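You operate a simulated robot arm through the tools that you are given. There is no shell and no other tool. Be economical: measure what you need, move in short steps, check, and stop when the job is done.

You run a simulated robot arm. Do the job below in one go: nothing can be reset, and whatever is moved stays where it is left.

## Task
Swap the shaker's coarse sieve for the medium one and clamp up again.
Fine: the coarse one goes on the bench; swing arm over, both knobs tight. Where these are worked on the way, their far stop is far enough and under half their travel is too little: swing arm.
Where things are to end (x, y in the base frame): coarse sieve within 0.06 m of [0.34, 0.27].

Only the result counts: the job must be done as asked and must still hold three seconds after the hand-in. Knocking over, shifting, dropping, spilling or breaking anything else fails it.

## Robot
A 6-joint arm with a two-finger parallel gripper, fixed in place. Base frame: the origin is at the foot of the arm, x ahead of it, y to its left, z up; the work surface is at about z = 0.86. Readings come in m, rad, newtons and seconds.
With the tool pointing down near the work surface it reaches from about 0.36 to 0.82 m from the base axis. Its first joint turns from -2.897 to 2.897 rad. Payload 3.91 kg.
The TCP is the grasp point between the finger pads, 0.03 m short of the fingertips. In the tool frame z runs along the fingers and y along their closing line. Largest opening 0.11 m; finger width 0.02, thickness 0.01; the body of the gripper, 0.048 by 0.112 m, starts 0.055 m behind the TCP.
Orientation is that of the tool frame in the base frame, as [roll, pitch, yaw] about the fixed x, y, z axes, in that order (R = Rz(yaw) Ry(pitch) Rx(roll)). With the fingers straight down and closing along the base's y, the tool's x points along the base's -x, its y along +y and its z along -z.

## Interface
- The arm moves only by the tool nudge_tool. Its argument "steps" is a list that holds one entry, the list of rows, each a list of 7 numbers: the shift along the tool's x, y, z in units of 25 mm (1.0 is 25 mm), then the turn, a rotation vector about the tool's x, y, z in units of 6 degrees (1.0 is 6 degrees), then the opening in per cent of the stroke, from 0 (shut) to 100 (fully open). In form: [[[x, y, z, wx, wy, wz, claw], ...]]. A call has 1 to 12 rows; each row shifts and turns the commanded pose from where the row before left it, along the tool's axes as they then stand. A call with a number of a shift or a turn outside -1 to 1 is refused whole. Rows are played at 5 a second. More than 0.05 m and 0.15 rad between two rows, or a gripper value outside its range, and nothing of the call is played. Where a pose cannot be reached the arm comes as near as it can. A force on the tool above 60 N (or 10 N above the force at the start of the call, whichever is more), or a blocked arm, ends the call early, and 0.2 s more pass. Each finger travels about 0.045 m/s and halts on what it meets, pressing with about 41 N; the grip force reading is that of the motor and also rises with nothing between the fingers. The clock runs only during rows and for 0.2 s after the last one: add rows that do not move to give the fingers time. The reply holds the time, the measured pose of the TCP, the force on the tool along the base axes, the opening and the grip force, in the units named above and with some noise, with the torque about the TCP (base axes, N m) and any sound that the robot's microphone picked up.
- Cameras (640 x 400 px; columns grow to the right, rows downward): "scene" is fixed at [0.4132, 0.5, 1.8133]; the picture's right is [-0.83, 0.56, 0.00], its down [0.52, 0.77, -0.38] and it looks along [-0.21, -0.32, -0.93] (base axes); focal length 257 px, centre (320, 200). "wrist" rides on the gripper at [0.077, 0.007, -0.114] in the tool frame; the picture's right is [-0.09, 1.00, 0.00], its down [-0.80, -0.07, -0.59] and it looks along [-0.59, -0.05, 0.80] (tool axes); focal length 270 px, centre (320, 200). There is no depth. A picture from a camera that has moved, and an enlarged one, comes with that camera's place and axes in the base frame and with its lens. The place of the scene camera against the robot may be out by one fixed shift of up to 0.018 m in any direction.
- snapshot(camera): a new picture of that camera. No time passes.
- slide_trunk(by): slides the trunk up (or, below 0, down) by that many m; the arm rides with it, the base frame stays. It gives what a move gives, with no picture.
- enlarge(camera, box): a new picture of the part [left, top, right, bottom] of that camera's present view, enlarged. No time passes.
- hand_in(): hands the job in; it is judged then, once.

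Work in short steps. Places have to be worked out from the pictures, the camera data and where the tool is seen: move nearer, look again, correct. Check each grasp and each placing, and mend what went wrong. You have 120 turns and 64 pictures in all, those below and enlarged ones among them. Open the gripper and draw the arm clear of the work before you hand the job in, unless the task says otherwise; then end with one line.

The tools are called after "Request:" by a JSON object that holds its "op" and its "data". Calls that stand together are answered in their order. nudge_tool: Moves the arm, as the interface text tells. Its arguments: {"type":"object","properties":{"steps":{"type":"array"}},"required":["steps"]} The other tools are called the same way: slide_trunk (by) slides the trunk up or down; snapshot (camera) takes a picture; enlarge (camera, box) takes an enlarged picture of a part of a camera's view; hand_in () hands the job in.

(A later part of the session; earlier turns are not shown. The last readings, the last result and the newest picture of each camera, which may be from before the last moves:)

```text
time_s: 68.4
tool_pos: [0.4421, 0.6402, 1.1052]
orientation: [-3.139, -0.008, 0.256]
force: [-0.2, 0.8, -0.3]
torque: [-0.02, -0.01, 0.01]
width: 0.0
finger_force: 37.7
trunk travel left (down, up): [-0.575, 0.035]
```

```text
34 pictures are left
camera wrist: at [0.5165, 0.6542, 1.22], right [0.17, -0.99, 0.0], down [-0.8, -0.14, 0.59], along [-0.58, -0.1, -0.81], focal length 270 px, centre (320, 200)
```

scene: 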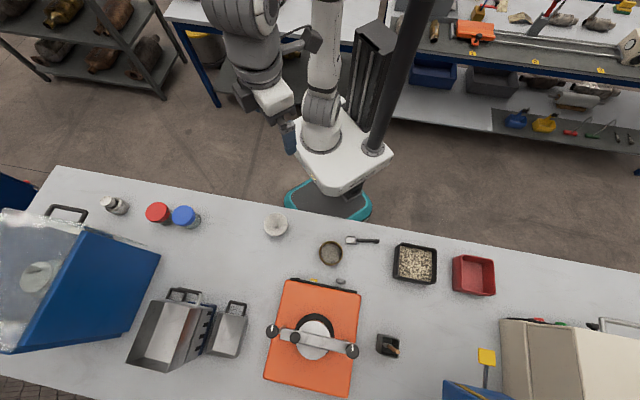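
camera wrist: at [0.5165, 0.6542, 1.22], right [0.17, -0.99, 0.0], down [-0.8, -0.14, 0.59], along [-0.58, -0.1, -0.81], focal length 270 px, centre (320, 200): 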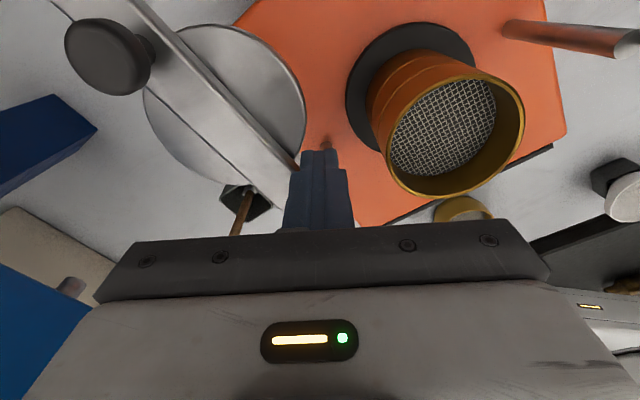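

The bar swings with almost no force; now about 90°. I push on toward its stop.

Request:
{"op": "nudge_tool", "data": {"steps": [[[-0.04, -0.27, 0, 0, 0, 0, 0], [-0.04, -0.27, 0, 0, 0, 0, 0], [-0.11, -0.25, 0, 0, 0, 0, 0], [-0.11, -0.25, 0, 0, 0, 0, 0], [0, 0, 0, 0, 0, 0, 0]]]}}

Request:
{"op": "enlarge", "data": {"camera": "scene", "box": [250, 290, 410, 400]}}

```text
time_s: 69.2
tool_pos: [0.443, 0.6461, 1.1046]
orientation: [3.131, -0.004, 0.245]
force: [11.5, -18.2, 3.0]
torque: [-0.34, -0.18, 0.1]
width: 0.0001
finger_force: 37.3
trunk travel left (down, up): [-0.575, 0.035]
stopped in row 3: the force on the tool passed its limit at 65 N (the readings are from after the stop); the commanded pose is now the measured one
```

```text
3.64 times, centred on (330, 345) of scene
camera zoom: at [0.4132, 0.5, 1.8133], right [-0.83, 0.56, 0.0], down [0.52, 0.77, -0.38], along [-0.21, -0.32, -0.93], focal length 935 px, centre (284, -327)
```

zoom: 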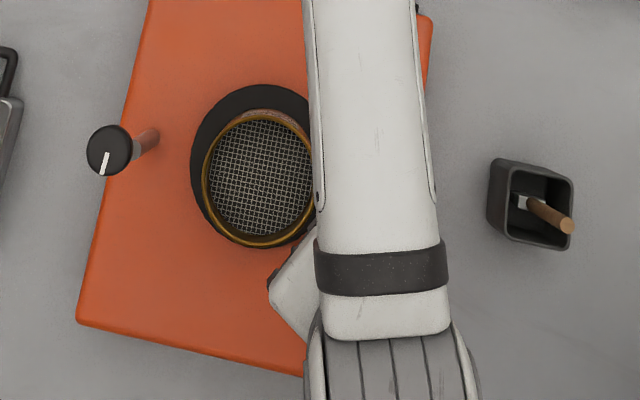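

Hit its stop (65 N) at ≈95°. I back off, rise, turn to yaw −45° and move above the stack.

Request:
{"op": "nudge_tool", "data": {"steps": [[[0, 0.25, 0, 0, 0, 0, 0], [0, 0.1, -1, 0, 0, 0, 0], [0, 0, -1, 0, 0, 0, 0], [0, 0, -1, 0, 0, 0, 0], [0, 0, -1, 0, 0, 1, 50], [0, 0, -0.5, 0, 0, 1, 100], [0, 0, 0, 0, 0, 1, 100], [0, 0, 0, 0, 0, 1, 100], [0, 0, 0, 0, 0, 1, 100], [0, 0, 0, 0, 0, 1, 100], [0, 0, 0, 0, 0, 1, 100]]]}}

Request:
{"op": "nudge_tool", "data": {"steps": [[[0, 0, 0, 0, 0, 1, 100], [0, 0, 0, 0, 0, 1, 100], [0, 0, 0, 0, 0, 0.85, 100], [0.7, 0.2, 0, 0, 0, 0, 100], [0.7, 0.2, 0, 0, 0, 0, 100], [0.7, 0.2, 0, 0, 0, 0, 100], [0, 0, 0, 0, 0, 0, 100]]]}}

Request:
{"op": "snapshot", "data": {"camera": "wrist"}}

```text
time_s: 71.6
tool_pos: [0.4298, 0.6249, 1.206]
orientation: [3.133, -0.008, -0.484]
force: [-0.3, 0.2, -0.1]
torque: [-0.02, 0.03, -0.04]
width: 0.1101
finger_force: 0.0
out of reach, approached as far as the arm can: row 4, 5, 11
trunk travel left (down, up): [-0.575, 0.035]
```

```text
time_s: 73.2
tool_pos: [0.4577, 0.5755, 1.209]
orientation: [3.139, -0.01, -0.782]
force: [-0.9, 0.3, -0.5]
torque: [0.03, 0.01, 0.02]
width: 0.11
finger_force: 0.1
trunk travel left (down, up): [-0.575, 0.035]
```

```text
32 pictures are left
camera wrist: at [0.5044, 0.5198, 1.3232], right [-0.76, -0.65, 0.0], down [-0.52, 0.62, 0.59], along [-0.38, 0.45, -0.81], focal length 270 px, centre (320, 200)
```

wrist: 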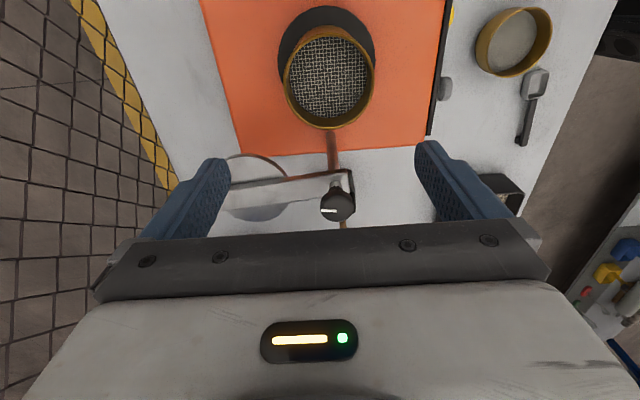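

The exposed coarse sieve centres at r≈0.718, t≈0.066, diameter ≈0.08. I centre over it and descend to TCP z≈1.09 to compare the tips with the sieve seams.

Request:
{"op": "nudge_tool", "data": {"steps": [[[0.66, 0.48, 0, 0, -0.1, 0, 100], [0, 0, 0.95, 0, 0, 0, 100], [0, 0, 0.95, 0, 0, 0, 100], [0, 0, 0.95, 0, 0, 0, 100], [0, 0, 0.95, 0, 0, 0, 100], [0, 0, 0.5, 0, 0, 0, 100], [0, 0, 0, 0, 0, 0, 100]]]}}

Request:
{"op": "snapshot", "data": {"camera": "wrist"}}

```text
time_s: 74.8
tool_pos: [0.4582, 0.5554, 1.1003]
orientation: [3.139, 0.002, -0.78]
force: [0.3, 0.5, -0.4]
torque: [0.02, 0.01, 0.04]
width: 0.1099
finger_force: 0.2
trunk travel left (down, up): [-0.575, 0.035]
```

```text
31 pictures are left
camera wrist: at [0.5082, 0.4979, 1.2149], right [-0.76, -0.65, 0.0], down [-0.52, 0.62, 0.59], along [-0.39, 0.45, -0.8], focal length 270 px, centre (320, 200)
```

wrist: 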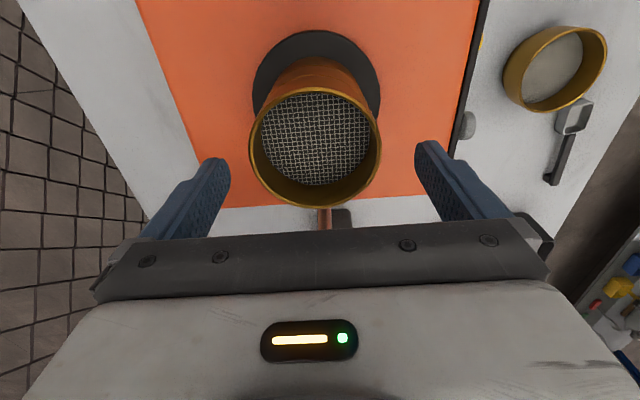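

Centred within 2–3 mm; rim top ≈1.063, coarse/fine seam ≈1.034. I go to TCP z≈1.072 (tips ≈1.042, only on the coarse sieve) and close.

Request:
{"op": "nudge_tool", "data": {"steps": [[[0.08, -0.08, 0.57, 0, 0, 0, 100], [0, 0, 0.57, 0, 0, 0, 100], [0, 0, 0, 0, 0, 0, 70], [0, 0, 0, 0, 0, 0, 70], [0, 0, 0, 0, 0, 0, 60], [0, 0, 0, 0, 0, 0, 60], [0, 0, 0, 0, 0, 0, 60]]]}}

Request:
{"op": "snapshot", "data": {"camera": "wrist"}}

```text
time_s: 76.4
tool_pos: [0.4621, 0.5563, 1.0727]
orientation: [3.137, 0.001, -0.781]
force: [-0.5, 0.7, -0.1]
torque: [-0.01, -0.06, 0.01]
width: 0.0792
finger_force: 41.2
trunk travel left (down, up): [-0.575, 0.035]
```

```text
30 pictures are left
camera wrist: at [0.5118, 0.4984, 1.187], right [-0.76, -0.65, 0.0], down [-0.52, 0.62, 0.59], along [-0.39, 0.45, -0.8], focal length 270 px, centre (320, 200)
```

wrist: 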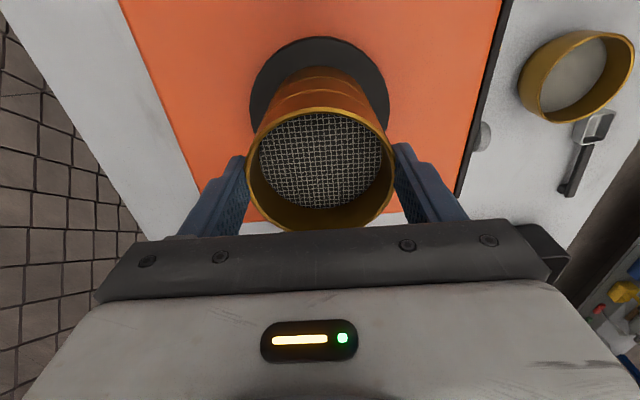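

Gripped at 79 mm with no side load. Lift slowly and look.

Request:
{"op": "nudge_tool", "data": {"steps": [[[0, 0, -0.3, 0, 0, 0, 55], [0, 0, -0.5, 0, 0, 0, 55], [0, 0, -0.8, 0, 0, 0, 55], [0, 0, -1, 0, 0, 0, 55], [0, 0, -1, 0, 0, 0, 55], [0, 0, 0, 0, 0, 0, 55]]]}}

Request:
{"op": "snapshot", "data": {"camera": "wrist"}}

```text
time_s: 77.8
tool_pos: [0.4629, 0.5555, 1.1611]
orientation: [3.138, 0.0, -0.78]
force: [-0.2, -0.3, -1.4]
torque: [0.01, -0.01, 0.0]
width: 0.0791
finger_force: 41.1
trunk travel left (down, up): [-0.575, 0.035]
```

```text
29 pictures are left
camera wrist: at [0.5114, 0.4993, 1.2767], right [-0.76, -0.65, 0.0], down [-0.52, 0.62, 0.59], along [-0.39, 0.45, -0.8], focal length 270 px, centre (320, 200)
```

wrist: 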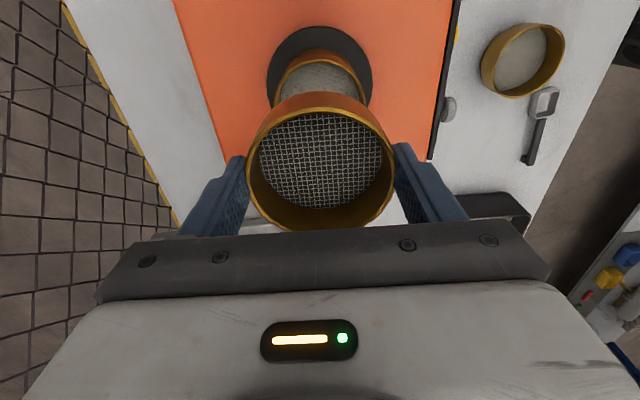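

The coarse sieve came up alone; the fine one stayed. Target spot (0.34, 0.27) lies between the funnel and the medium sieve, so the closing line along r keeps the fingers clear. Moving there.

Request:
{"op": "nudge_tool", "data": {"steps": [[[0.383, 0.962, 0, 0, 0, 0, 55], [0.383, 0.962, 0, 0, 0, 0, 55], [0.383, 0.962, 0, 0, 0, 0, 55], [0.383, 0.962, 0, 0, 0, 0, 55], [0.383, 0.962, 0, 0, 0, 0, 55], [0.383, 0.962, 0, 0, 0, 0, 55], [0.383, 0.962, 0, 0, 0, 0, 55], [0.383, 0.962, 0, 0, 0, 0, 55], [0.383, 0.962, 0, 0, 0, 0, 55], [0.383, 0.962, 0, 0, 0, 0, 55], [0.383, 0.962, 0, 0, 0, 0, 55], [0.383, 0.962, 0, 0, 0, 0, 55]]]}}

Request:
{"op": "nudge_tool", "data": {"steps": [[[0, 0, 0.8, 0, 0, 0, 55], [0, 0, 0.9, 0, 0, 0, 55], [0, 0, 0.9, 0, 0, 0, 55], [0, 0, 0.9, 0, 0, 0, 55], [0, 0, 0.9, 0, 0, 0, 55], [0, 0, 0, 0, 0, 0, 55]]]}}

Request:
{"op": "snapshot", "data": {"camera": "wrist"}}

Request:
{"op": "enlarge", "data": {"camera": "scene", "box": [220, 180, 400, 300]}}

```text
time_s: 80.4
tool_pos: [0.3399, 0.2683, 1.1646]
orientation: [3.139, 0.0, -0.781]
force: [0.3, 0.6, -1.7]
torque: [0.0, -0.02, 0.01]
width: 0.0794
finger_force: 40.9
trunk travel left (down, up): [-0.575, 0.035]
```

```text
time_s: 81.8
tool_pos: [0.3401, 0.2671, 1.0521]
orientation: [3.139, 0.001, -0.78]
force: [0.3, 0.6, -1.0]
torque: [0.02, 0.01, -0.01]
width: 0.0794
finger_force: 40.7
trunk travel left (down, up): [-0.575, 0.035]
```

```text
28 pictures are left
camera wrist: at [0.3902, 0.2114, 1.1673], right [-0.76, -0.65, 0.0], down [-0.52, 0.62, 0.59], along [-0.39, 0.45, -0.8], focal length 270 px, centre (320, 200)
```

wrist: 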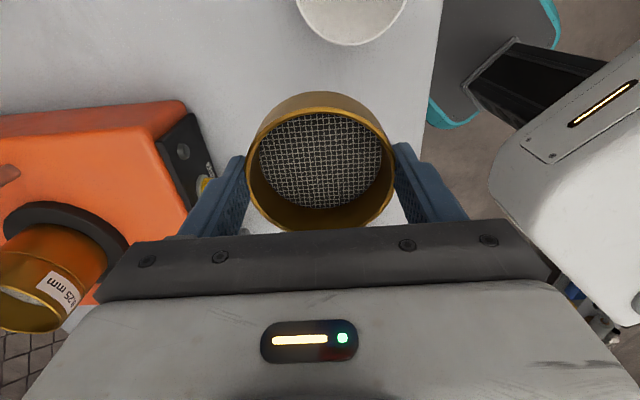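

```text
3.33 times, centred on (310, 240) of scene
camera zoom: at [0.4132, 0.5, 1.8133], right [-0.83, 0.56, 0.0], down [0.52, 0.77, -0.38], along [-0.21, -0.32, -0.93], focal length 857 px, centre (353, 67)
```

zoom: 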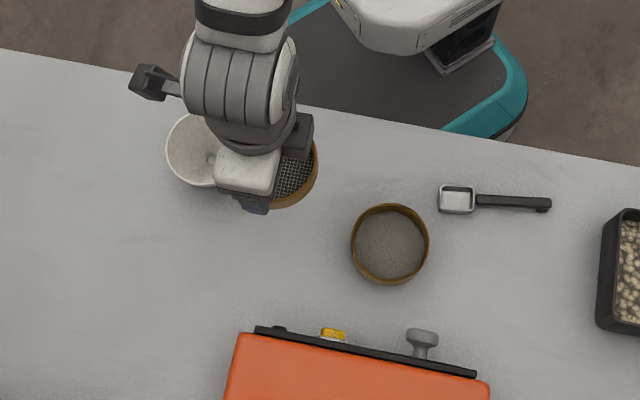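

Clearances: about 18 mm to the funnel rim, 40 mm to the medium sieve, so I shift 10 mm away from the funnel and descend, the last bit slowly.

Request:
{"op": "nudge_tool", "data": {"steps": [[[-0.4, 0, 0, 0, 0, 0, 55], [0, 0, 0.9, 0, 0, 0, 55], [0, 0, 0.9, 0, 0, 0, 55], [0, 0, 0.9, 0, 0, 0, 55], [0, 0, 0.9, 0, 0, 0, 55], [0, 0, 0.9, 0, 0, 0, 55], [0, 0, 0.9, 0, 0, 0, 55], [0, 0, 0.2, 0, 0, 0, 55], [0, 0, 0, 0, 0, 0, 55]]]}}

Request:
{"op": "snapshot", "data": {"camera": "wrist"}}

```text
time_s: 83.8
tool_pos: [0.3328, 0.276, 0.9159]
orientation: [-3.136, 0.0, -0.782]
force: [3.0, -2.5, 36.1]
torque: [-0.18, -0.02, 0.0]
width: 0.0793
finger_force: 40.6
trunk travel left (down, up): [-0.575, 0.035]
```

```text
26 pictures are left
camera wrist: at [0.3819, 0.218, 1.0294], right [-0.76, -0.65, 0.0], down [-0.52, 0.61, 0.59], along [-0.38, 0.46, -0.8], focal length 270 px, centre (320, 200)
```

wrist: 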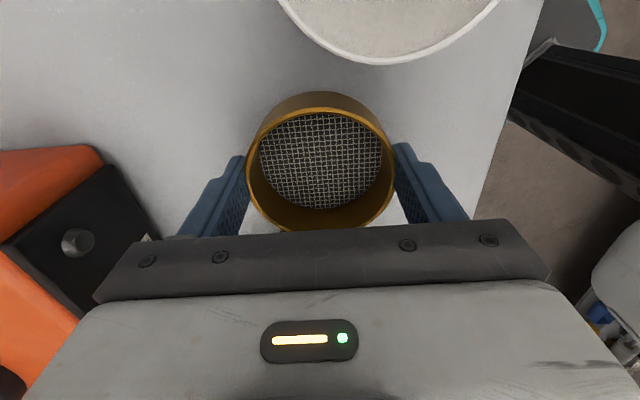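

The sieve touches the bench already at TCP z≈0.917 (36 N), so it has a nesting skirt. I relieve the pressure, open and rise.

Request:
{"op": "nudge_tool", "data": {"steps": [[[0, 0, -0.2, 0, 0, 0, 60], [0, 0, 0, 0, 0, 0, 60]]]}}

Request:
{"op": "nudge_tool", "data": {"steps": [[[0, 0, 0, 0, 0, 0, 80], [0, 0, 0, 0, 0, 0, 100], [0, 0, 0, 0, 0, 0, 100], [0, 0, -0.5, 0, 0, 0, 100], [0, 0, -1, 0, 0, 0, 100], [0, 0, -1, 0, 0, 0, 100], [0, 0, -1, 0, 0, 0, 100], [0, 0, -1, 0, 0, 0, 100], [0, 0, -0.5, 0, 0, 0, 100], [0, 0, 0, 0, 0, 0, 100]]]}}

Request:
{"op": "snapshot", "data": {"camera": "wrist"}}

```text
time_s: 84.4
tool_pos: [0.3322, 0.2747, 0.9163]
orientation: [3.138, 0.0, -0.781]
force: [0.3, -0.5, -1.6]
torque: [0.01, 0.01, -0.02]
width: 0.0792
finger_force: 40.8
trunk travel left (down, up): [-0.575, 0.035]
```

```text
time_s: 86.6
tool_pos: [0.3328, 0.2756, 1.0446]
orientation: [3.138, -0.001, -0.78]
force: [-0.8, -0.7, -0.1]
torque: [-0.02, 0.02, -0.02]
width: 0.1101
finger_force: 0.0
trunk travel left (down, up): [-0.575, 0.035]
```

```text
25 pictures are left
camera wrist: at [0.3824, 0.2187, 1.1582], right [-0.76, -0.65, 0.0], down [-0.52, 0.62, 0.59], along [-0.39, 0.45, -0.8], focal length 270 px, centre (320, 200)
```

wrist: 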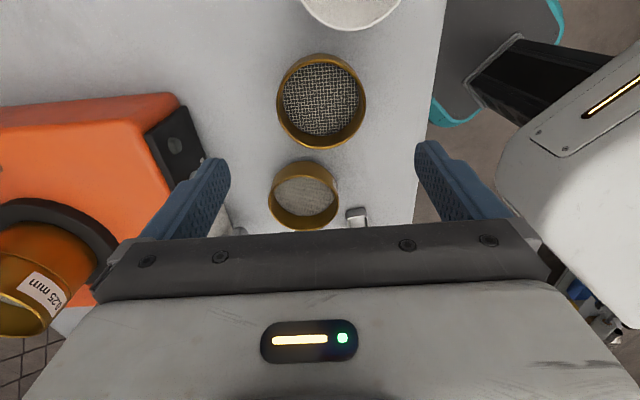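

The coarse sieve stands at ≈(0.334, 0.273), undisturbed. The medium sieve is at ≈(0.278, 0.368); I move over it and look again.

Request:
{"op": "nudge_tool", "data": {"steps": [[[-0.83, -0.22, 0, 0, 0, 0, 100], [-0.83, -0.22, 0, 0, 0, 0, 100], [-0.83, -0.22, 0, 0, 0, 0, 100], [-0.83, -0.22, 0, 0, 0, 0, 100], [-0.83, -0.22, 0, 0, 0, 0, 100], [0, 0, 0.7, 0, 0, 0, 100], [0, 0, 0.7, 0, 0, 0, 100], [0, 0, 0, 0, 0, 0, 100]]]}}

Request:
{"op": "snapshot", "data": {"camera": "wrist"}}

```text
time_s: 88.4
tool_pos: [0.2788, 0.3695, 1.0095]
orientation: [3.138, 0.0, -0.779]
force: [0.5, -0.7, -0.3]
torque: [-0.02, 0.0, 0.02]
width: 0.1099
finger_force: 0.0
trunk travel left (down, up): [-0.575, 0.035]
```

```text
24 pictures are left
camera wrist: at [0.3281, 0.3117, 1.1225], right [-0.76, -0.65, 0.0], down [-0.52, 0.62, 0.59], along [-0.39, 0.45, -0.8], focal length 270 px, centre (320, 200)
```

wrist: 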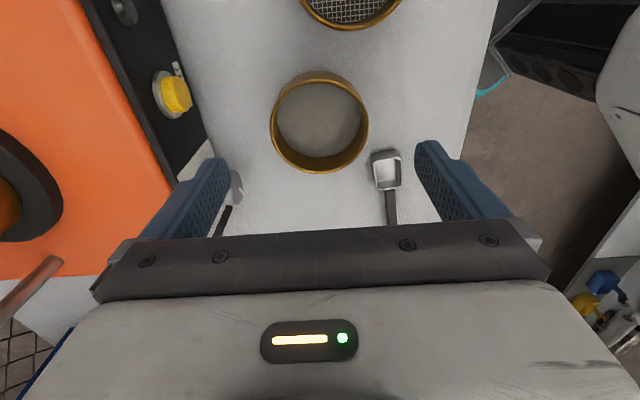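

Medium sieve centre refined to ≈(0.2735, 0.3735). I shift 7 mm, narrow the opening slightly to clear the shaker's panel knob, and descend to the same grip height (0.917).

Request:
{"op": "nudge_tool", "data": {"steps": [[[-0.26, 0.04, 0, 0, 0, 0, 93], [0, 0, 0.9, 0, 0, 0, 93], [0, 0, 0.9, 0, 0, 0, 93], [0, 0, 0.9, 0, 0, 0, 93], [0, 0, 0, 0, 0, 0, 93]]]}}

Request:
{"op": "snapshot", "data": {"camera": "wrist"}}

```text
time_s: 89.6
tool_pos: [0.273, 0.3723, 0.9404]
orientation: [3.139, 0.001, -0.779]
force: [-0.5, 0.2, 0.4]
torque: [-0.02, 0.0, 0.01]
width: 0.1024
finger_force: 0.2
trunk travel left (down, up): [-0.575, 0.035]
```

```text
23 pictures are left
camera wrist: at [0.3221, 0.315, 1.0539], right [-0.76, -0.65, 0.0], down [-0.52, 0.62, 0.59], along [-0.39, 0.45, -0.8], focal length 270 px, centre (320, 200)
```

wrist: 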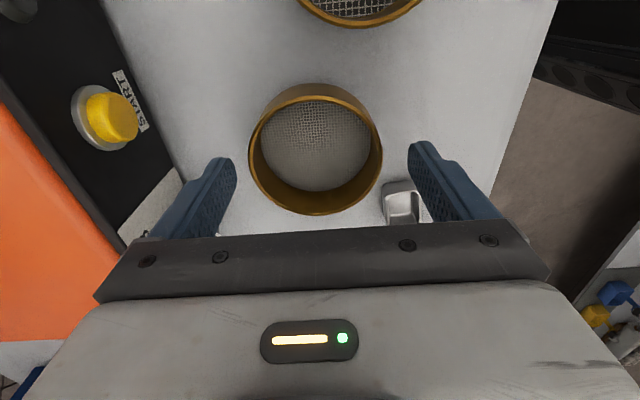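

Offset matches that of the coarse grip. Descend the last 23 mm and close.

Request:
{"op": "nudge_tool", "data": {"steps": [[[0, 0, 0.5, 0, 0, 0, 93], [0, 0, 0.43, 0, 0, 0, 93], [0, 0, 0, 0, 0, 0, 70], [0, 0, 0, 0, 0, 0, 60], [0, 0, 0, 0, 0, 0, 55], [0, 0, 0, 0, 0, 0, 55]]]}}

Request:
{"op": "snapshot", "data": {"camera": "wrist"}}

```text
time_s: 91.0
tool_pos: [0.2726, 0.3721, 0.9164]
orientation: [3.138, 0.0, -0.779]
force: [0.2, 0.5, 0.6]
torque: [0.07, -0.05, -0.02]
width: 0.079
finger_force: 41.0
trunk travel left (down, up): [-0.575, 0.035]
```

```text
22 pictures are left
camera wrist: at [0.3221, 0.315, 1.0313], right [-0.76, -0.65, 0.0], down [-0.52, 0.62, 0.59], along [-0.39, 0.45, -0.8], focal length 270 px, centre (320, 200)
```

wrist: 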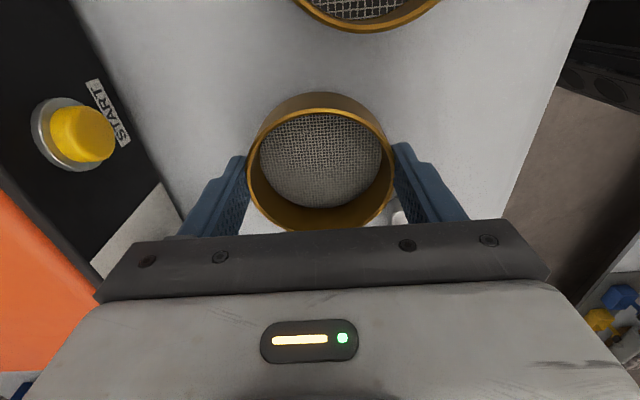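

The view is identical to the coarse sieve's grip, so the same TCP will seat it. Lift and carry back over the stack.

Request:
{"op": "nudge_tool", "data": {"steps": [[[0, 0, -0.5, 0, 0, 0, 55], [0, 0, -1, 0, 0, 0, 55], [0, 0, -1, 0, 0, 0, 55], [0, 0, -1, 0, 0, 0, 55], [0, 0, -1, 0, 0, 0, 55], [0, 0, -1, 0, 0, 0, 55], [0, 0, -1, 0, 0, 0, 55], [0, 0, -1, 0, 0, 0, 55], [0, 0, -1, 0, 0, 0, 55], [0, 0, -1, 0, 0, 0, 55], [0, 0, -0.7, 0, 0, 0, 55], [0, 0, 0, 0, 0, 0, 55]]]}}

Request:
{"op": "nudge_tool", "data": {"steps": [[[0.017, -0.96, 0, 0, 0, 0, 55], [0.017, -0.96, 0, 0, 0, 0, 55], [0.017, -0.96, 0, 0, 0, 0, 55], [0.017, -0.96, 0, 0, 0, 0, 55], [0.017, -0.96, 0, 0, 0, 0, 55], [0.017, -0.96, 0, 0, 0, 0, 55], [0.017, -0.96, 0, 0, 0, 0, 55], [0.017, -0.96, 0, 0, 0, 0, 55], [0.017, -0.96, 0, 0, 0, 0, 55], [0.017, -0.96, 0, 0, 0, 0, 55], [0.01, -0.96, 0, 0, 0, 0, 55], [0, 0, 0, 0, 0, 0, 55]]]}}

Request:
{"op": "snapshot", "data": {"camera": "wrist"}}

```text
time_s: 93.6
tool_pos: [0.2727, 0.3725, 1.1738]
orientation: [3.137, 0.0, -0.78]
force: [0.1, 0.5, -1.7]
torque: [0.01, -0.02, -0.03]
width: 0.0792
finger_force: 41.5
trunk travel left (down, up): [-0.575, 0.035]
```

```text
time_s: 96.2
tool_pos: [0.4634, 0.5572, 1.1723]
orientation: [3.139, 0.0, -0.779]
force: [-0.1, 0.0, -0.9]
torque: [-0.02, -0.01, -0.04]
width: 0.0791
finger_force: 40.9
trunk travel left (down, up): [-0.575, 0.035]
```

```text
21 pictures are left
camera wrist: at [0.5127, 0.5, 1.2861], right [-0.76, -0.65, 0.0], down [-0.52, 0.62, 0.59], along [-0.39, 0.45, -0.8], focal length 270 px, centre (320, 200)
```

wrist: 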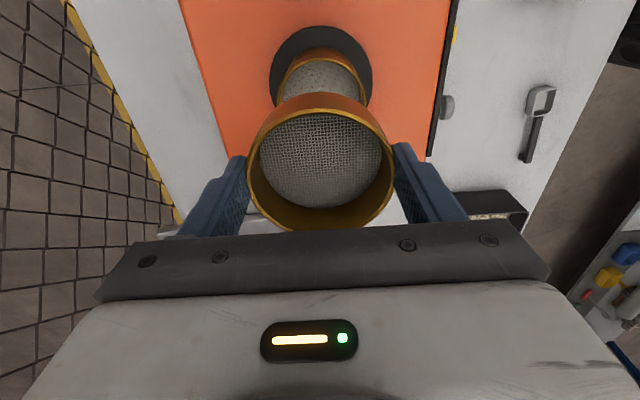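

Aligned to ≈1.5 mm. Correct and descend, slow at the end.

Request:
{"op": "nudge_tool", "data": {"steps": [[[0, 0.055, 0.7, 0, 0, 0, 55], [0, 0, 0.8, 0, 0, 0, 55], [0, 0, 0.7, 0, 0, 0, 55], [0, 0, 0.4, 0, 0, 0, 55], [0, 0, 0.3, 0, 0, 0, 55], [0, 0, 0.3, 0, 0, 0, 55], [0, 0, 0.3, 0, 0, 0, 55], [0, 0, 0.3, 0, 0, 0, 55], [0, 0, 0.15, 0, 0, 0, 55], [0, 0, 0, 0, 0, 0, 55]]]}}

Request:
{"op": "snapshot", "data": {"camera": "wrist"}}

```text
time_s: 98.4
tool_pos: [0.4607, 0.5554, 1.0731]
orientation: [3.14, 0.001, -0.78]
force: [1.8, -1.8, 7.0]
torque: [-0.28, -0.3, -0.05]
width: 0.0792
finger_force: 40.9
trunk travel left (down, up): [-0.575, 0.035]
```

```text
20 pictures are left
camera wrist: at [0.5095, 0.4983, 1.1869], right [-0.76, -0.65, 0.0], down [-0.52, 0.62, 0.59], along [-0.39, 0.45, -0.8], focal length 270 px, centre (320, 200)
```

wrist: 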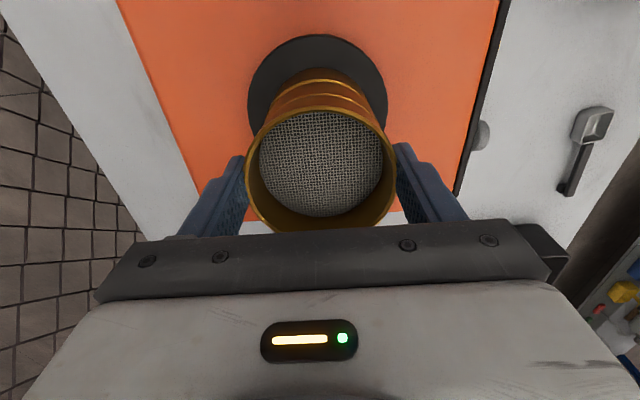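

Seated at the same height (1.073) with 7 N contact. Open and rise.

Request:
{"op": "nudge_tool", "data": {"steps": [[[0, 0, 0, 0, 0, 0, 80], [0, 0, 0, 0, 0, 0, 100], [0, 0, 0, 0, 0, 0, 100], [0, 0, -0.5, 0, 0, 0, 100], [0, 0, -1, 0, 0, 0, 100], [0, 0, -1, 0, 0, 0, 100], [0, 0, -1, 0, 0, 0, 100], [0, 0, -1, 0, 0, 0, 100], [0, 0, -0.5, 0, 0, 0, 100], [0, 0, 0, 0, 0, 0, 100]]]}}

Request:
{"op": "snapshot", "data": {"camera": "wrist"}}

```text
time_s: 100.6
tool_pos: [0.4615, 0.556, 1.199]
orientation: [3.138, 0.0, -0.779]
force: [0.5, -0.1, -0.3]
torque: [-0.01, -0.01, -0.02]
width: 0.1098
finger_force: 0.1
trunk travel left (down, up): [-0.575, 0.035]
```

```text
19 pictures are left
camera wrist: at [0.5107, 0.4993, 1.3123], right [-0.76, -0.65, 0.0], down [-0.52, 0.62, 0.59], along [-0.39, 0.45, -0.8], focal length 270 px, centre (320, 200)
```

wrist: 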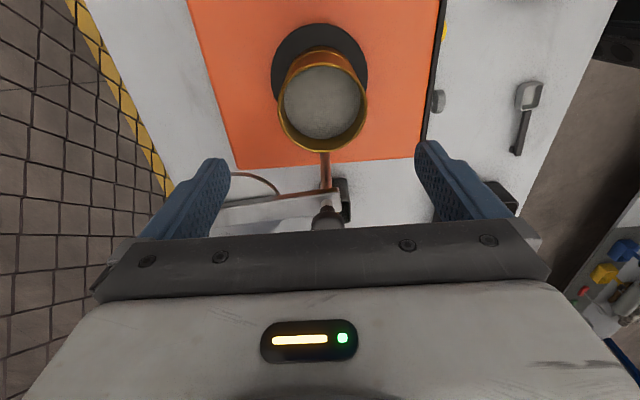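

The medium sieve is seated on the fine one. Now I swing the arm back: closed fingers go to the outer side of the bar near its pivot (r≈0.752, t≈0.200).

Request:
{"op": "nudge_tool", "data": {"steps": [[[0, 0, 0, 0, 0, 0, 30], [-0.9, -0.2, 0, 0, 0, 0, 0], [-0.9, -0.2, 0, 0, 0, 0, 0], [-0.9, -0.2, 0, 0, 0, 0, 0], [-0.9, -0.2, 0, 0, 0, 0, 0], [-0.9, -0.24, 0, 0, 0, 0, 0], [-0.83, -0.24, 0, 0, 0, 0, 0], [0, 0, 1, 0, 0, 0, 0], [0, 0, 0, 0, 0, 0, 0]]]}}

Request:
{"op": "snapshot", "data": {"camera": "wrist"}}

Request:
{"op": "enlarge", "data": {"camera": "scene", "box": [250, 290, 410, 400]}}

```text
time_s: 102.6
tool_pos: [0.3818, 0.6586, 1.1645]
orientation: [3.139, 0.0, -0.78]
force: [-0.1, -0.3, -0.1]
torque: [0.01, 0.02, 0.04]
width: 0.0
finger_force: 37.6
out of reach, approached as far as the arm can: row 6, 7
trunk travel left (down, up): [-0.575, 0.035]
```

```text
18 pictures are left
camera wrist: at [0.4311, 0.6007, 1.2791], right [-0.76, -0.65, 0.0], down [-0.52, 0.62, 0.59], along [-0.39, 0.45, -0.8], focal length 270 px, centre (320, 200)
```

wrist: 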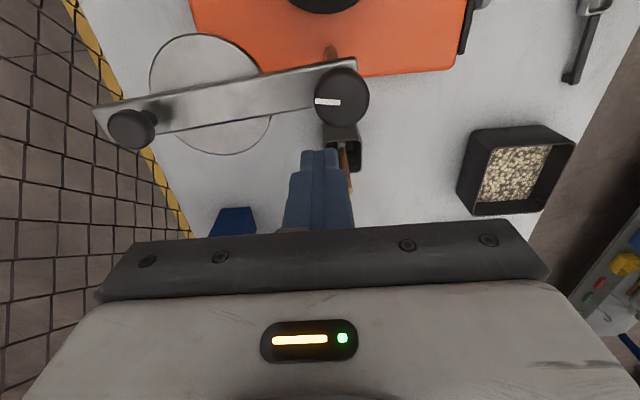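

```text
3.64 times, centred on (330, 345) of scene
camera zoom: at [0.4132, 0.5, 1.8133], right [-0.83, 0.56, 0.0], down [0.52, 0.77, -0.38], along [-0.21, -0.32, -0.93], focal length 935 px, centre (284, -327)
```

zoom: 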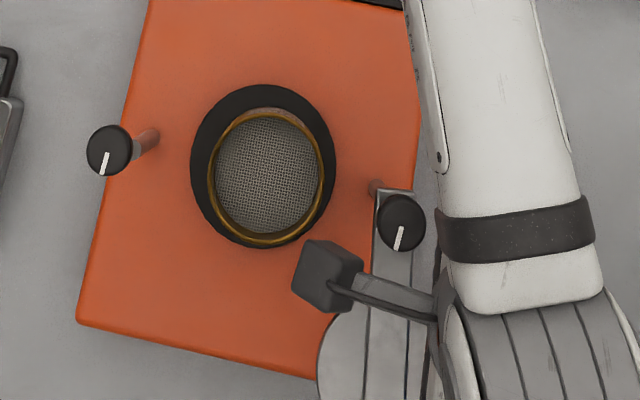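

The fingers stand short of the intended point because of reach at this height. I lower a little and shift outward, checking reach.

Request:
{"op": "nudge_tool", "data": {"steps": [[[-0.15, -0.1, 0.7, 0, 0, 0, 0], [-0.15, -0.3, 0.1, 0, 0, 0, 0], [0, -0.15, 0, 0, 0, 0, 0], [0, 0, 0, 0, 0, 0, 0]]]}}

Request:
{"op": "snapshot", "data": {"camera": "wrist"}}

```text
time_s: 103.6
tool_pos: [0.3851, 0.6721, 1.1462]
orientation: [3.137, 0.001, -0.781]
force: [-0.5, 0.3, 0.2]
torque: [-0.03, 0.01, -0.05]
width: 0.0
finger_force: 37.5
trunk travel left (down, up): [-0.575, 0.035]
```

```text
16 pictures are left
camera wrist: at [0.4347, 0.6146, 1.2597], right [-0.76, -0.65, 0.0], down [-0.52, 0.62, 0.59], along [-0.39, 0.45, -0.8], focal length 270 px, centre (320, 200)
```

wrist: 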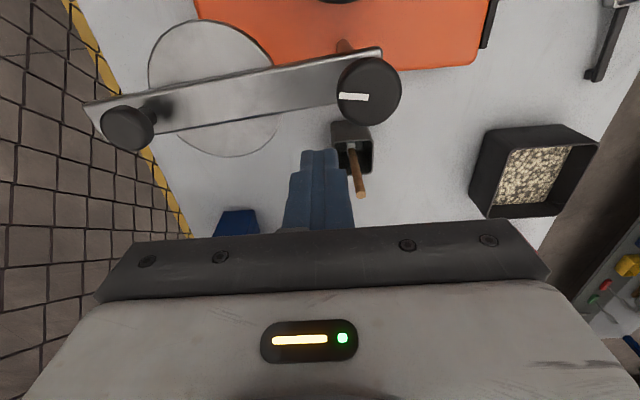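

At (r 0.748, t 0.203), clear of the bar. Lower to bar level and push the bar back, first part of the arc.

Request:
{"op": "nudge_tool", "data": {"steps": [[[0, 0, 0.8, 0, 0, 0, 0], [0, 0, 0.84, 0, 0, 0, 0], [0.4, -0.22, 0, 0, 0, 0, 0], [0.4, -0.21, 0, 0, 0, 0, 0], [0.29, -0.08, 0, 0, 0, 0, 0], [0.29, -0.08, 0, 0, 0, 0, 0], [0, 0, 0, 0, 0, 0, 0]]]}}

Request:
{"op": "snapshot", "data": {"camera": "wrist"}}

```text
time_s: 105.2
tool_pos: [0.4196, 0.6578, 1.1049]
orientation: [3.137, 0.002, -0.782]
force: [0.3, 0.2, 0.2]
torque: [0.0, -0.02, 0.01]
width: 0.0
finger_force: 37.8
trunk travel left (down, up): [-0.575, 0.035]
```

```text
15 pictures are left
camera wrist: at [0.4692, 0.6011, 1.2194], right [-0.76, -0.65, 0.0], down [-0.52, 0.62, 0.59], along [-0.39, 0.45, -0.8], focal length 270 px, centre (320, 200)
```

wrist: 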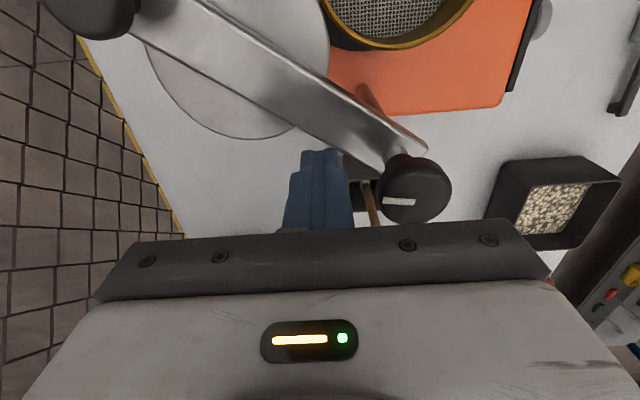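

The bar follows without force and is now at about 60°, with the plate about to pass over the sieve. I push on in small steps.

Request:
{"op": "nudge_tool", "data": {"steps": [[[0.29, 0.03, 0, 0, 0, 0, 0], [0.29, 0.03, 0, 0, 0, 0, 0], [0.27, 0.126, 0, 0, 0, 0, 0], [0.27, 0.126, 0, 0, 0, 0, 0], [0, 0, 0, 0, 0, 0, 0]]]}}

Request:
{"op": "snapshot", "data": {"camera": "wrist"}}

```text
time_s: 106.4
tool_pos: [0.436, 0.6322, 1.1045]
orientation: [3.138, -0.001, -0.779]
force: [0.6, 0.2, 0.6]
torque: [0.02, 0.0, 0.0]
width: 0.0
finger_force: 37.9
trunk travel left (down, up): [-0.575, 0.035]
```

```text
14 pictures are left
camera wrist: at [0.4841, 0.5753, 1.2192], right [-0.76, -0.65, 0.0], down [-0.52, 0.62, 0.59], along [-0.39, 0.45, -0.8], focal length 270 px, centre (320, 200)
```

wrist: 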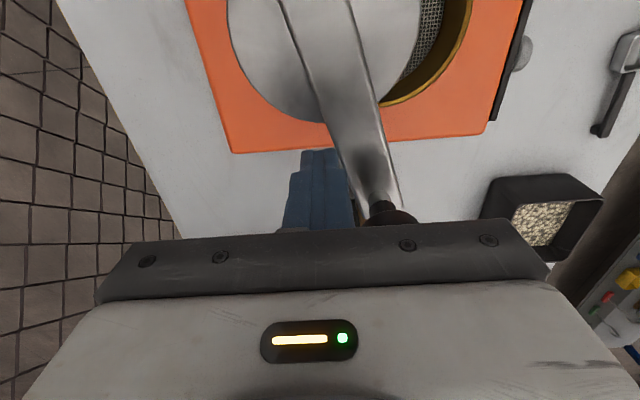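

The plate is riding over the sieve freely (bar ≈20°). Finish the swing to its stop.

Request:
{"op": "nudge_tool", "data": {"steps": [[[0.21, 0.21, 0, 0, 0, 0, 0], [0.21, 0.21, 0, 0, 0, 0, 0], [0, 0.1, 0, 0, 0, 0, 0], [0, 0.1, 0, 0, 0, 0, 0], [0, 0, 0, 0, 0, 0, 0]]]}}

Request:
{"op": "enlarge", "data": {"camera": "scene", "box": [250, 290, 410, 400]}}

```text
time_s: 107.6
tool_pos: [0.4326, 0.6172, 1.105]
orientation: [3.141, 0.001, -0.78]
force: [18.8, 21.8, 7.6]
torque: [0.47, -0.4, -0.05]
width: 0.0
finger_force: 37.3
trunk travel left (down, up): [-0.575, 0.035]
```

```text
3.64 times, centred on (330, 345) of scene
camera zoom: at [0.4132, 0.5, 1.8133], right [-0.83, 0.56, 0.0], down [0.52, 0.77, -0.38], along [-0.21, -0.32, -0.93], focal length 935 px, centre (284, -327)
```

zoom: 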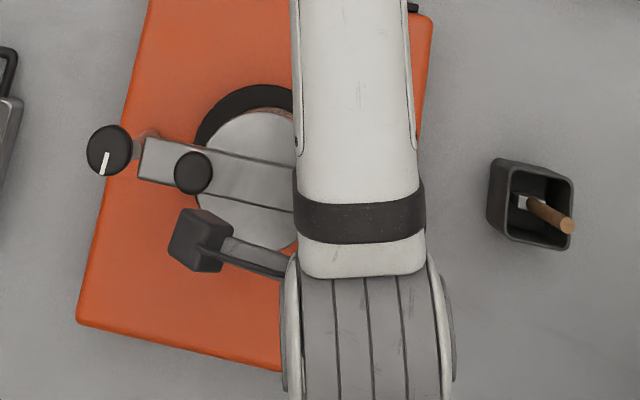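

The bar is against its stop (29 N reaction), in line with the left post again. I back off, rise and go over the right knob, turning the tool to yaw ≈+0.47 to have range for tightening clockwise.

Request:
{"op": "nudge_tool", "data": {"steps": [[[0, -0.3, 0, 0, 0, 0, 0], [0, 0, -1, 0, 0, 0, 0], [0, 0, -1, 0, 0, 0, 0], [0, 0, -1, 0, 0, 0, 0], [0, 0, -0.5, 0, 0, 0, 30], [-0.7, 0.55, 0, 0, 0, 0, 60], [-0.7, 0.63, 0, 0, 0, 0, 60], [0, 0, 0, 0, 0, -1, 60], [0, 0, 0, 0, 0, -1, 60], [0, 0, 0, 0, 0, -1, 60], [0, 0, 0, 0, 0, -1, 60], [0, 0, 0, 0, 0, -1, 60]]]}}

Request:
{"op": "nudge_tool", "data": {"steps": [[[0, 0, 0, 0, 0, -1, 60], [0, 0, 0, 0, 0, -1, 60], [0, 0, 0, 0, 0, -1, 60], [0, 0, 0, 0, 0, -1, 60], [0, 0, 0, 0, 0, -1, 60], [0, 0, 0, 0, 0, -1, 60], [0, 0, 0, 0, 0, -1, 60], [0, 0, 0, 0, 0, 0, 60]]]}}

Request:
{"op": "snapshot", "data": {"camera": "wrist"}}

```text
time_s: 110.2
tool_pos: [0.3901, 0.6235, 1.1934]
orientation: [3.137, 0.002, -0.255]
force: [-0.9, -0.6, -0.9]
torque: [0.0, -0.01, 0.04]
width: 0.0658
finger_force: 0.1
trunk travel left (down, up): [-0.575, 0.035]
```

```text
time_s: 112.0
tool_pos: [0.3918, 0.6233, 1.1919]
orientation: [3.139, 0.003, 0.475]
force: [-0.4, -0.3, 0.4]
torque: [0.01, 0.02, 0.02]
width: 0.066
finger_force: 0.1
trunk travel left (down, up): [-0.575, 0.035]
```

```text
12 pictures are left
camera wrist: at [0.4615, 0.6542, 1.3068], right [0.38, -0.93, 0.0], down [-0.74, -0.3, 0.6], along [-0.55, -0.23, -0.8], focal length 270 px, centre (320, 200)
```

wrist: 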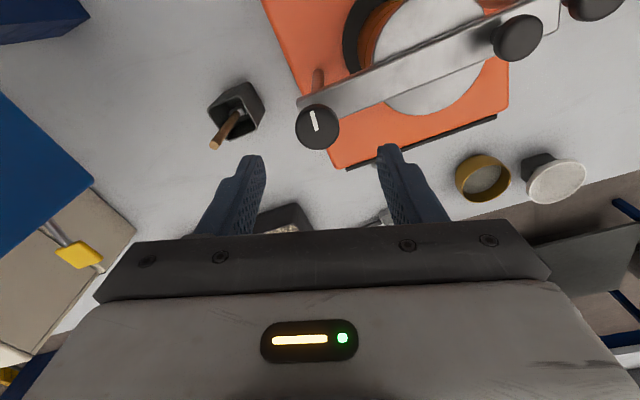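

Over the knob; small correction, descend to 1.128 and grip, then turn clockwise.

Request:
{"op": "nudge_tool", "data": {"steps": [[[0.06, -0.11, 0.86, 0, 0, 0, 60], [0, 0, 0.85, 0, 0, 0, 60], [0, 0, 0.85, 0, 0, 0, 60], [0, 0, 0, 0, 0, 0, 0], [0, 0, 0, 0, 0, 0, 0], [0, 0, 0, 0, 0, 0, 0], [0, 0, 0, 0, 0, 0, 0]]]}}

Request:
{"op": "nudge_tool", "data": {"steps": [[[0, 0, 0, 0, 0, 0.9, 0], [0, 0, 0, 0, 0, 0.9, 0], [0, 0, 0, 0, 0, 0.9, 0], [0, 0, 0, 0, 0, 0.9, 0], [0, 0, 0, 0, 0, 0.9, 0], [0, 0, 0, 0, 0, 0.9, 0], [0, 0, 0, 0, 0, 0.9, 0], [0, 0, 0, 0, 0, 0.9, 0], [0, 0, 0, 0, 0, 0.9, 0], [0, 0, 0, 0, 0, 0.9, 0], [0, 0, 0, 0, 0, 0, 0]]]}}

Request:
{"op": "nudge_tool", "data": {"steps": [[[0, 0, 0, 0, 0, 0.9, 0], [0, 0, 0, 0, 0, 0.9, 0], [0, 0, 0, 0, 0, 0.9, 0], [0, 0, 0, 0, 0, 0.9, 0], [0, 0, 0, 0, 0, 0.9, 0], [0, 0, 0, 0, 0, 0.9, 0], [0, 0, 0, 0, 0, 0.9, 0], [0, 0, 0, 0, 0, 0.9, 0], [0, 0, 0, 0, 0, 0.9, 0], [0, 0, 0, 0, 0, 0.9, 0], [0, 0, 0, 0, 0, 0, 0]]]}}

Request:
{"op": "nudge_tool", "data": {"steps": [[[0, 0, 0, 0, 0, 0.9, 0], [0, 0, 0, 0, 0, 0.9, 0], [0, 0, 0, 0, 0, 0.9, 0], [0, 0, 0, 0, 0, 0.9, 0], [0, 0, 0, 0, 0, 0.9, 0], [0, 0, 0, 0, 0, 0.9, 0], [0, 0, 0, 0, 0, 0.9, 0], [0, 0, 0, 0, 0, 0.9, 0], [0, 0, 0, 0, 0, 0.9, 0], [0, 0, 0, 0, 0, 0, 0]]]}}

```text
time_s: 113.6
tool_pos: [0.3909, 0.6251, 1.1296]
orientation: [3.14, 0.006, 0.475]
force: [1.6, -8.0, -2.8]
torque: [-0.28, -0.18, -0.04]
width: 0.0314
finger_force: 45.1
trunk travel left (down, up): [-0.575, 0.035]
```

```text
time_s: 116.0
tool_pos: [0.3909, 0.6259, 1.1291]
orientation: [3.14, 0.004, -0.467]
force: [1.8, 1.9, -0.1]
torque: [0.67, 0.83, -0.02]
width: 0.0313
finger_force: 44.8
trunk travel left (down, up): [-0.575, 0.035]
```

```text
time_s: 118.4
tool_pos: [0.3928, 0.6273, 1.1294]
orientation: [3.141, -0.002, -1.411]
force: [16.9, 19.4, 18.4]
torque: [0.2, -0.42, 0.02]
width: 0.0313
finger_force: 44.7
trunk travel left (down, up): [-0.575, 0.035]
```

```text
time_s: 120.6
tool_pos: [0.3946, 0.6264, 1.1293]
orientation: [3.141, 0.0, -2.26]
force: [25.3, 15.8, 21.2]
torque: [0.23, -0.52, 0.02]
width: 0.0312
finger_force: 45.0
trunk travel left (down, up): [-0.575, 0.035]
```

Nearly back to the initial angle (156°). I keep turning in small steps and watch for a torque rise.

Request:
{"op": "nudge_tool", "data": {"steps": [[[0, 0, 0, 0, 0, 0.5, 0], [0, 0, 0, 0, 0, 0.5, 0], [0, 0, 0, 0, 0, 0.5, 0], [0, 0, 0, 0, 0, 0, 0]]]}}

Request:
{"op": "nudge_tool", "data": {"steps": [[[0, 0, 0, 0, 0, 0.5, 0], [0, 0, 0, 0, 0, 0.5, 0], [0, 0, 0, 0, 0, 0.5, 0], [0, 0, 0, 0, 0, 0, 0]]]}}

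Request:
{"op": "enlarge", "data": {"camera": "wrist", "box": [240, 90, 400, 240]}}

```text
time_s: 121.6
tool_pos: [0.3939, 0.6265, 1.1286]
orientation: [3.139, -0.001, -2.416]
force: [25.9, 13.3, 21.5]
torque: [0.19, -0.44, 0.01]
width: 0.0314
finger_force: 45.2
trunk travel left (down, up): [-0.575, 0.035]
```

```text
time_s: 122.6
tool_pos: [0.3929, 0.6254, 1.1284]
orientation: [3.141, -0.006, -2.573]
force: [22.1, 9.8, 18.2]
torque: [0.23, -0.29, 0.34]
width: 0.0311
finger_force: 45.1
trunk travel left (down, up): [-0.575, 0.035]
```

```text
2.67 times, centred on (320, 165) of wrist
camera zoom: at [0.3238, 0.592, 1.2427], right [-0.46, 0.89, 0.0], down [0.71, 0.37, 0.59], along [0.52, 0.27, -0.81], focal length 721 px, centre (320, 293)
```

zoom: 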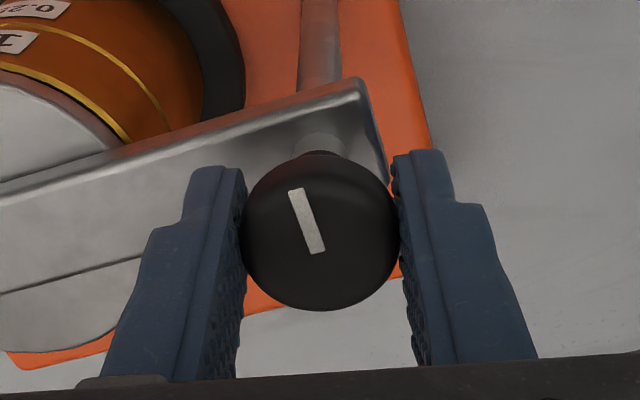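

Torque rose to 0.34 N·m: the tight stop. One more nudge confirms.

Request:
{"op": "nudge_tool", "data": {"steps": [[[0, 0, 0, 0, 0, 0.5, 0], [0, 0, 0, 0, 0, 0.5, 0], [0, 0, 0, 0, 0, 0, 0]]]}}

Request:
{"op": "enlarge", "data": {"camera": "wrist", "box": [240, 90, 400, 240]}}

```text
time_s: 123.4
tool_pos: [0.391, 0.6256, 1.1283]
orientation: [-3.141, -0.008, -2.678]
force: [11.7, 3.0, 11.0]
torque: [-0.16, 0.11, 0.34]
width: 0.0311
finger_force: 44.7
trunk travel left (down, up): [-0.575, 0.035]
```

```text
2.67 times, centred on (320, 165) of wrist
camera zoom: at [0.3191, 0.5989, 1.2427], right [-0.37, 0.93, 0.0], down [0.75, 0.3, 0.59], along [0.55, 0.22, -0.81], focal length 721 px, centre (320, 293)
```

zoom: 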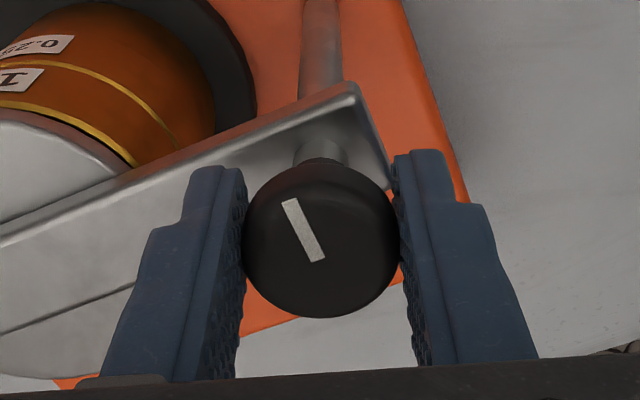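

The fingers now slip on the knob (mark turned back relative to them): right knob is tight. I release, rise, turn to yaw ≈ −0.4 and go to the left knob.

Request:
{"op": "nudge_tool", "data": {"steps": [[[0, 0, 0, 0, 0, 0, 60], [0, 0, 0, 0, 0, 0, 60], [0, 0, -1, 0, 0, 0, 60], [0, 0, -1, 0, 0, 0, 60], [0, 0, -0.6, 0, 0, -1, 60], [0, 0, 0, 0, 0, -1, 60], [0, 0, 0, 0, 0, -1, 60], [0, 0, 0, 0, 0, -1, 60], [0, 0, 0, 0, 0, -1, 60], [0, 0, 0, 0, 0, -1, 60], [0, 0, 0, 0, 0, -1, 60], [0, 0, 0, 0, 0, -1, 60]]]}}

Request:
{"op": "nudge_tool", "data": {"steps": [[[0, 0, 0, 0, 0, -1, 60], [0, 0, 0, 0, 0, -1, 60], [0, 0, 0, 0, 0, -1, 60], [0, 0, 0, 0, 0, -1, 60], [0, 0, 0, 0, 0, -1, 60], [0, 0, 0, 0, 0, -1, 60], [0, 0, 0, 0, 0, -1, 60], [0, 0, 0, 0, 0, -1, 60], [0, 0, 0, 0, 0, -1, 60], [0, 0, 0, 0, 0, -1, 60], [0, 0, 0, 0, 0, -1, 60], [0, 0, 0, 0, 0, -1, 60]]]}}

Request:
{"op": "nudge_tool", "data": {"steps": [[[0, 0, 0, 0, 0, -0.9, 60], [0, 0, 0, 0, 0, -0.85, 60], [0.947, 0.385, 0, 0, 0, 0, 60], [0.947, 0.385, 0, 0, 0, 0, 60], [0.947, 0.385, 0, 0, 0, 0, 60], [0.947, 0.385, 0, 0, 0, 0, 60], [0.947, 0.385, 0, 0, 0, 0, 60], [0.947, 0.385, 0, 0, 0, 0, 60], [0.947, 0.385, 0, 0, 0, 0, 60], [0.947, 0.385, 0, 0, 0, 0, 60], [0, 0, 0, 0, 0, 0, 60]]]}}

Request:
{"op": "snapshot", "data": {"camera": "wrist"}}

```text
time_s: 126.0
tool_pos: [0.3907, 0.6269, 1.1932]
orientation: [3.141, -0.003, -1.837]
force: [0.0, 0.0, 0.4]
torque: [0.01, 0.02, -0.02]
width: 0.0659
finger_force: 0.1
trunk travel left (down, up): [-0.575, 0.035]
```

```text
time_s: 128.6
tool_pos: [0.3909, 0.6262, 1.1948]
orientation: [3.138, 0.0, -0.583]
force: [0.2, 0.5, 0.1]
torque: [0.04, -0.03, 0.02]
width: 0.0661
finger_force: 0.1
trunk travel left (down, up): [-0.575, 0.035]
```

```text
time_s: 131.0
tool_pos: [0.5352, 0.4806, 1.1935]
orientation: [3.139, 0.003, -0.398]
force: [0.0, -0.7, 0.1]
torque: [0.05, 0.02, 0.02]
width: 0.0657
finger_force: 0.0
trunk travel left (down, up): [-0.575, 0.035]
```

```text
9 pictures are left
camera wrist: at [0.6028, 0.4479, 1.3084], right [-0.47, -0.88, 0.0], down [-0.71, 0.38, 0.59], along [-0.53, 0.28, -0.8], focal length 270 px, centre (320, 200)
```

wrist: 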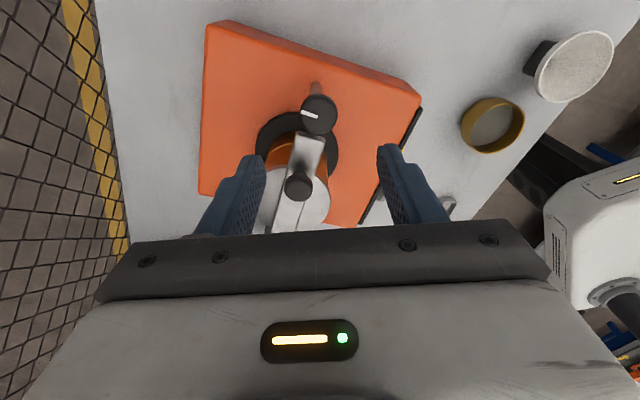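

Over the left knob, mark at its loosened angle. Descend, grip and turn clockwise about 60°.

Request:
{"op": "nudge_tool", "data": {"steps": [[[0, 0, 0.85, 0, 0, 0, 55], [0, 0, 0.85, 0, 0, 0, 55], [0, 0, 0.85, 0, 0, 0, 55], [0, 0, 0.85, 0, 0, 0, 55], [0, 0, 0, 0, 0, 0, 0], [0, 0, 0, 0, 0, 0, 0], [0, 0, 0, 0, 0, 0, 0], [0, 0, 0, 0, 0, 0, 0]]]}}

Request:
{"op": "nudge_tool", "data": {"steps": [[[0, 0, 0, 0, 0, 0.95, 0], [0, 0, 0, 0, 0, 0.95, 0], [0, 0, 0, 0, 0, 0.95, 0], [0, 0, 0, 0, 0, 0.95, 0], [0, 0, 0, 0, 0, 0.95, 0], [0, 0, 0, 0, 0, 0.95, 0], [0, 0, 0, 0, 0, 0.95, 0], [0, 0, 0, 0, 0, 0.95, 0], [0, 0, 0, 0, 0, 0.95, 0], [0, 0, 0, 0, 0, 0.95, 0], [0, 0, 0, 0, 0, 0, 0]]]}}

```text
time_s: 132.8
tool_pos: [0.5354, 0.4837, 1.11]
orientation: [3.138, 0.002, -0.397]
force: [2.3, 4.6, 0.6]
torque: [0.31, -0.17, 0.0]
width: 0.0312
finger_force: 44.9
trunk travel left (down, up): [-0.575, 0.035]
```

```text
time_s: 135.2
tool_pos: [0.5367, 0.4831, 1.1091]
orientation: [3.14, -0.003, -1.394]
force: [4.2, 6.3, 8.1]
torque: [0.78, 0.02, 0.0]
width: 0.0313
finger_force: 44.8
trunk travel left (down, up): [-0.575, 0.035]
```

57° back without resistance. Regrasp and turn again.

Request:
{"op": "nudge_tool", "data": {"steps": [[[0, 0, 0, 0, 0, 0, 55], [0, 0, 0, 0, 0, 0, 55], [0, 0, -0.9, 0, 0, 0, 55], [0, 0, -0.8, 0, 0, -1, 55], [0, 0, 0, 0, 0, -1, 55], [0, 0, 0, 0, 0, -1, 55], [0, 0, 0, 0, 0, -1, 55], [0, 0, 0, 0, 0, -1, 55], [0, 0, 0, 0, 0, -1, 55], [0, 0, 0, 0, 0, -1, 55], [0, 0, 0, 0, 0, -1, 55], [0, 0, 0, 0, 0, -1, 55]]]}}

Request:
{"op": "nudge_tool", "data": {"steps": [[[0, 0, 0.85, 0, 0, -0.6, 55], [0, 0, 0.85, 0, 0, 0, 55], [0, 0, 0, 0, 0, 0, 0], [0, 0, 0, 0, 0, 0, 0], [0, 0, 0, 0, 0, 0, 0], [0, 0, 0, 0, 0, 0.95, 0], [0, 0, 0, 0, 0, 0.95, 0], [0, 0, 0, 0, 0, 0.95, 0], [0, 0, 0, 0, 0, 0.95, 0], [0, 0, 0, 0, 0, 0.95, 0], [0, 0, 0, 0, 0, 0.95, 0]]]}}

Request:
{"op": "nudge_tool", "data": {"steps": [[[0, 0, 0, 0, 0, 0.95, 0], [0, 0, 0, 0, 0, 0.95, 0], [0, 0, 0, 0, 0, 0.95, 0], [0, 0, 0, 0, 0, 0.95, 0], [0, 0, 0, 0, 0, 0.5, 0], [0, 0, 0, 0, 0, 0, 0]]]}}

```text
time_s: 137.8
tool_pos: [0.5354, 0.4811, 1.1516]
orientation: [3.138, 0.003, -0.449]
force: [-0.3, 0.0, -0.2]
torque: [0.01, -0.01, -0.01]
width: 0.0603
finger_force: 0.0
trunk travel left (down, up): [-0.575, 0.035]
```

```text
time_s: 140.2
tool_pos: [0.5348, 0.4818, 1.1095]
orientation: [3.14, -0.001, -0.987]
force: [3.8, 12.0, 7.4]
torque: [1.34, 0.49, 0.0]
width: 0.0315
finger_force: 45.0
trunk travel left (down, up): [-0.575, 0.035]
```

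```text
time_s: 141.6
tool_pos: [0.5349, 0.4834, 1.1095]
orientation: [3.14, -0.003, -1.437]
force: [3.7, 13.8, 10.5]
torque: [0.91, -0.08, 0.03]
width: 0.0314
finger_force: 44.6
trunk travel left (down, up): [-0.575, 0.035]
```

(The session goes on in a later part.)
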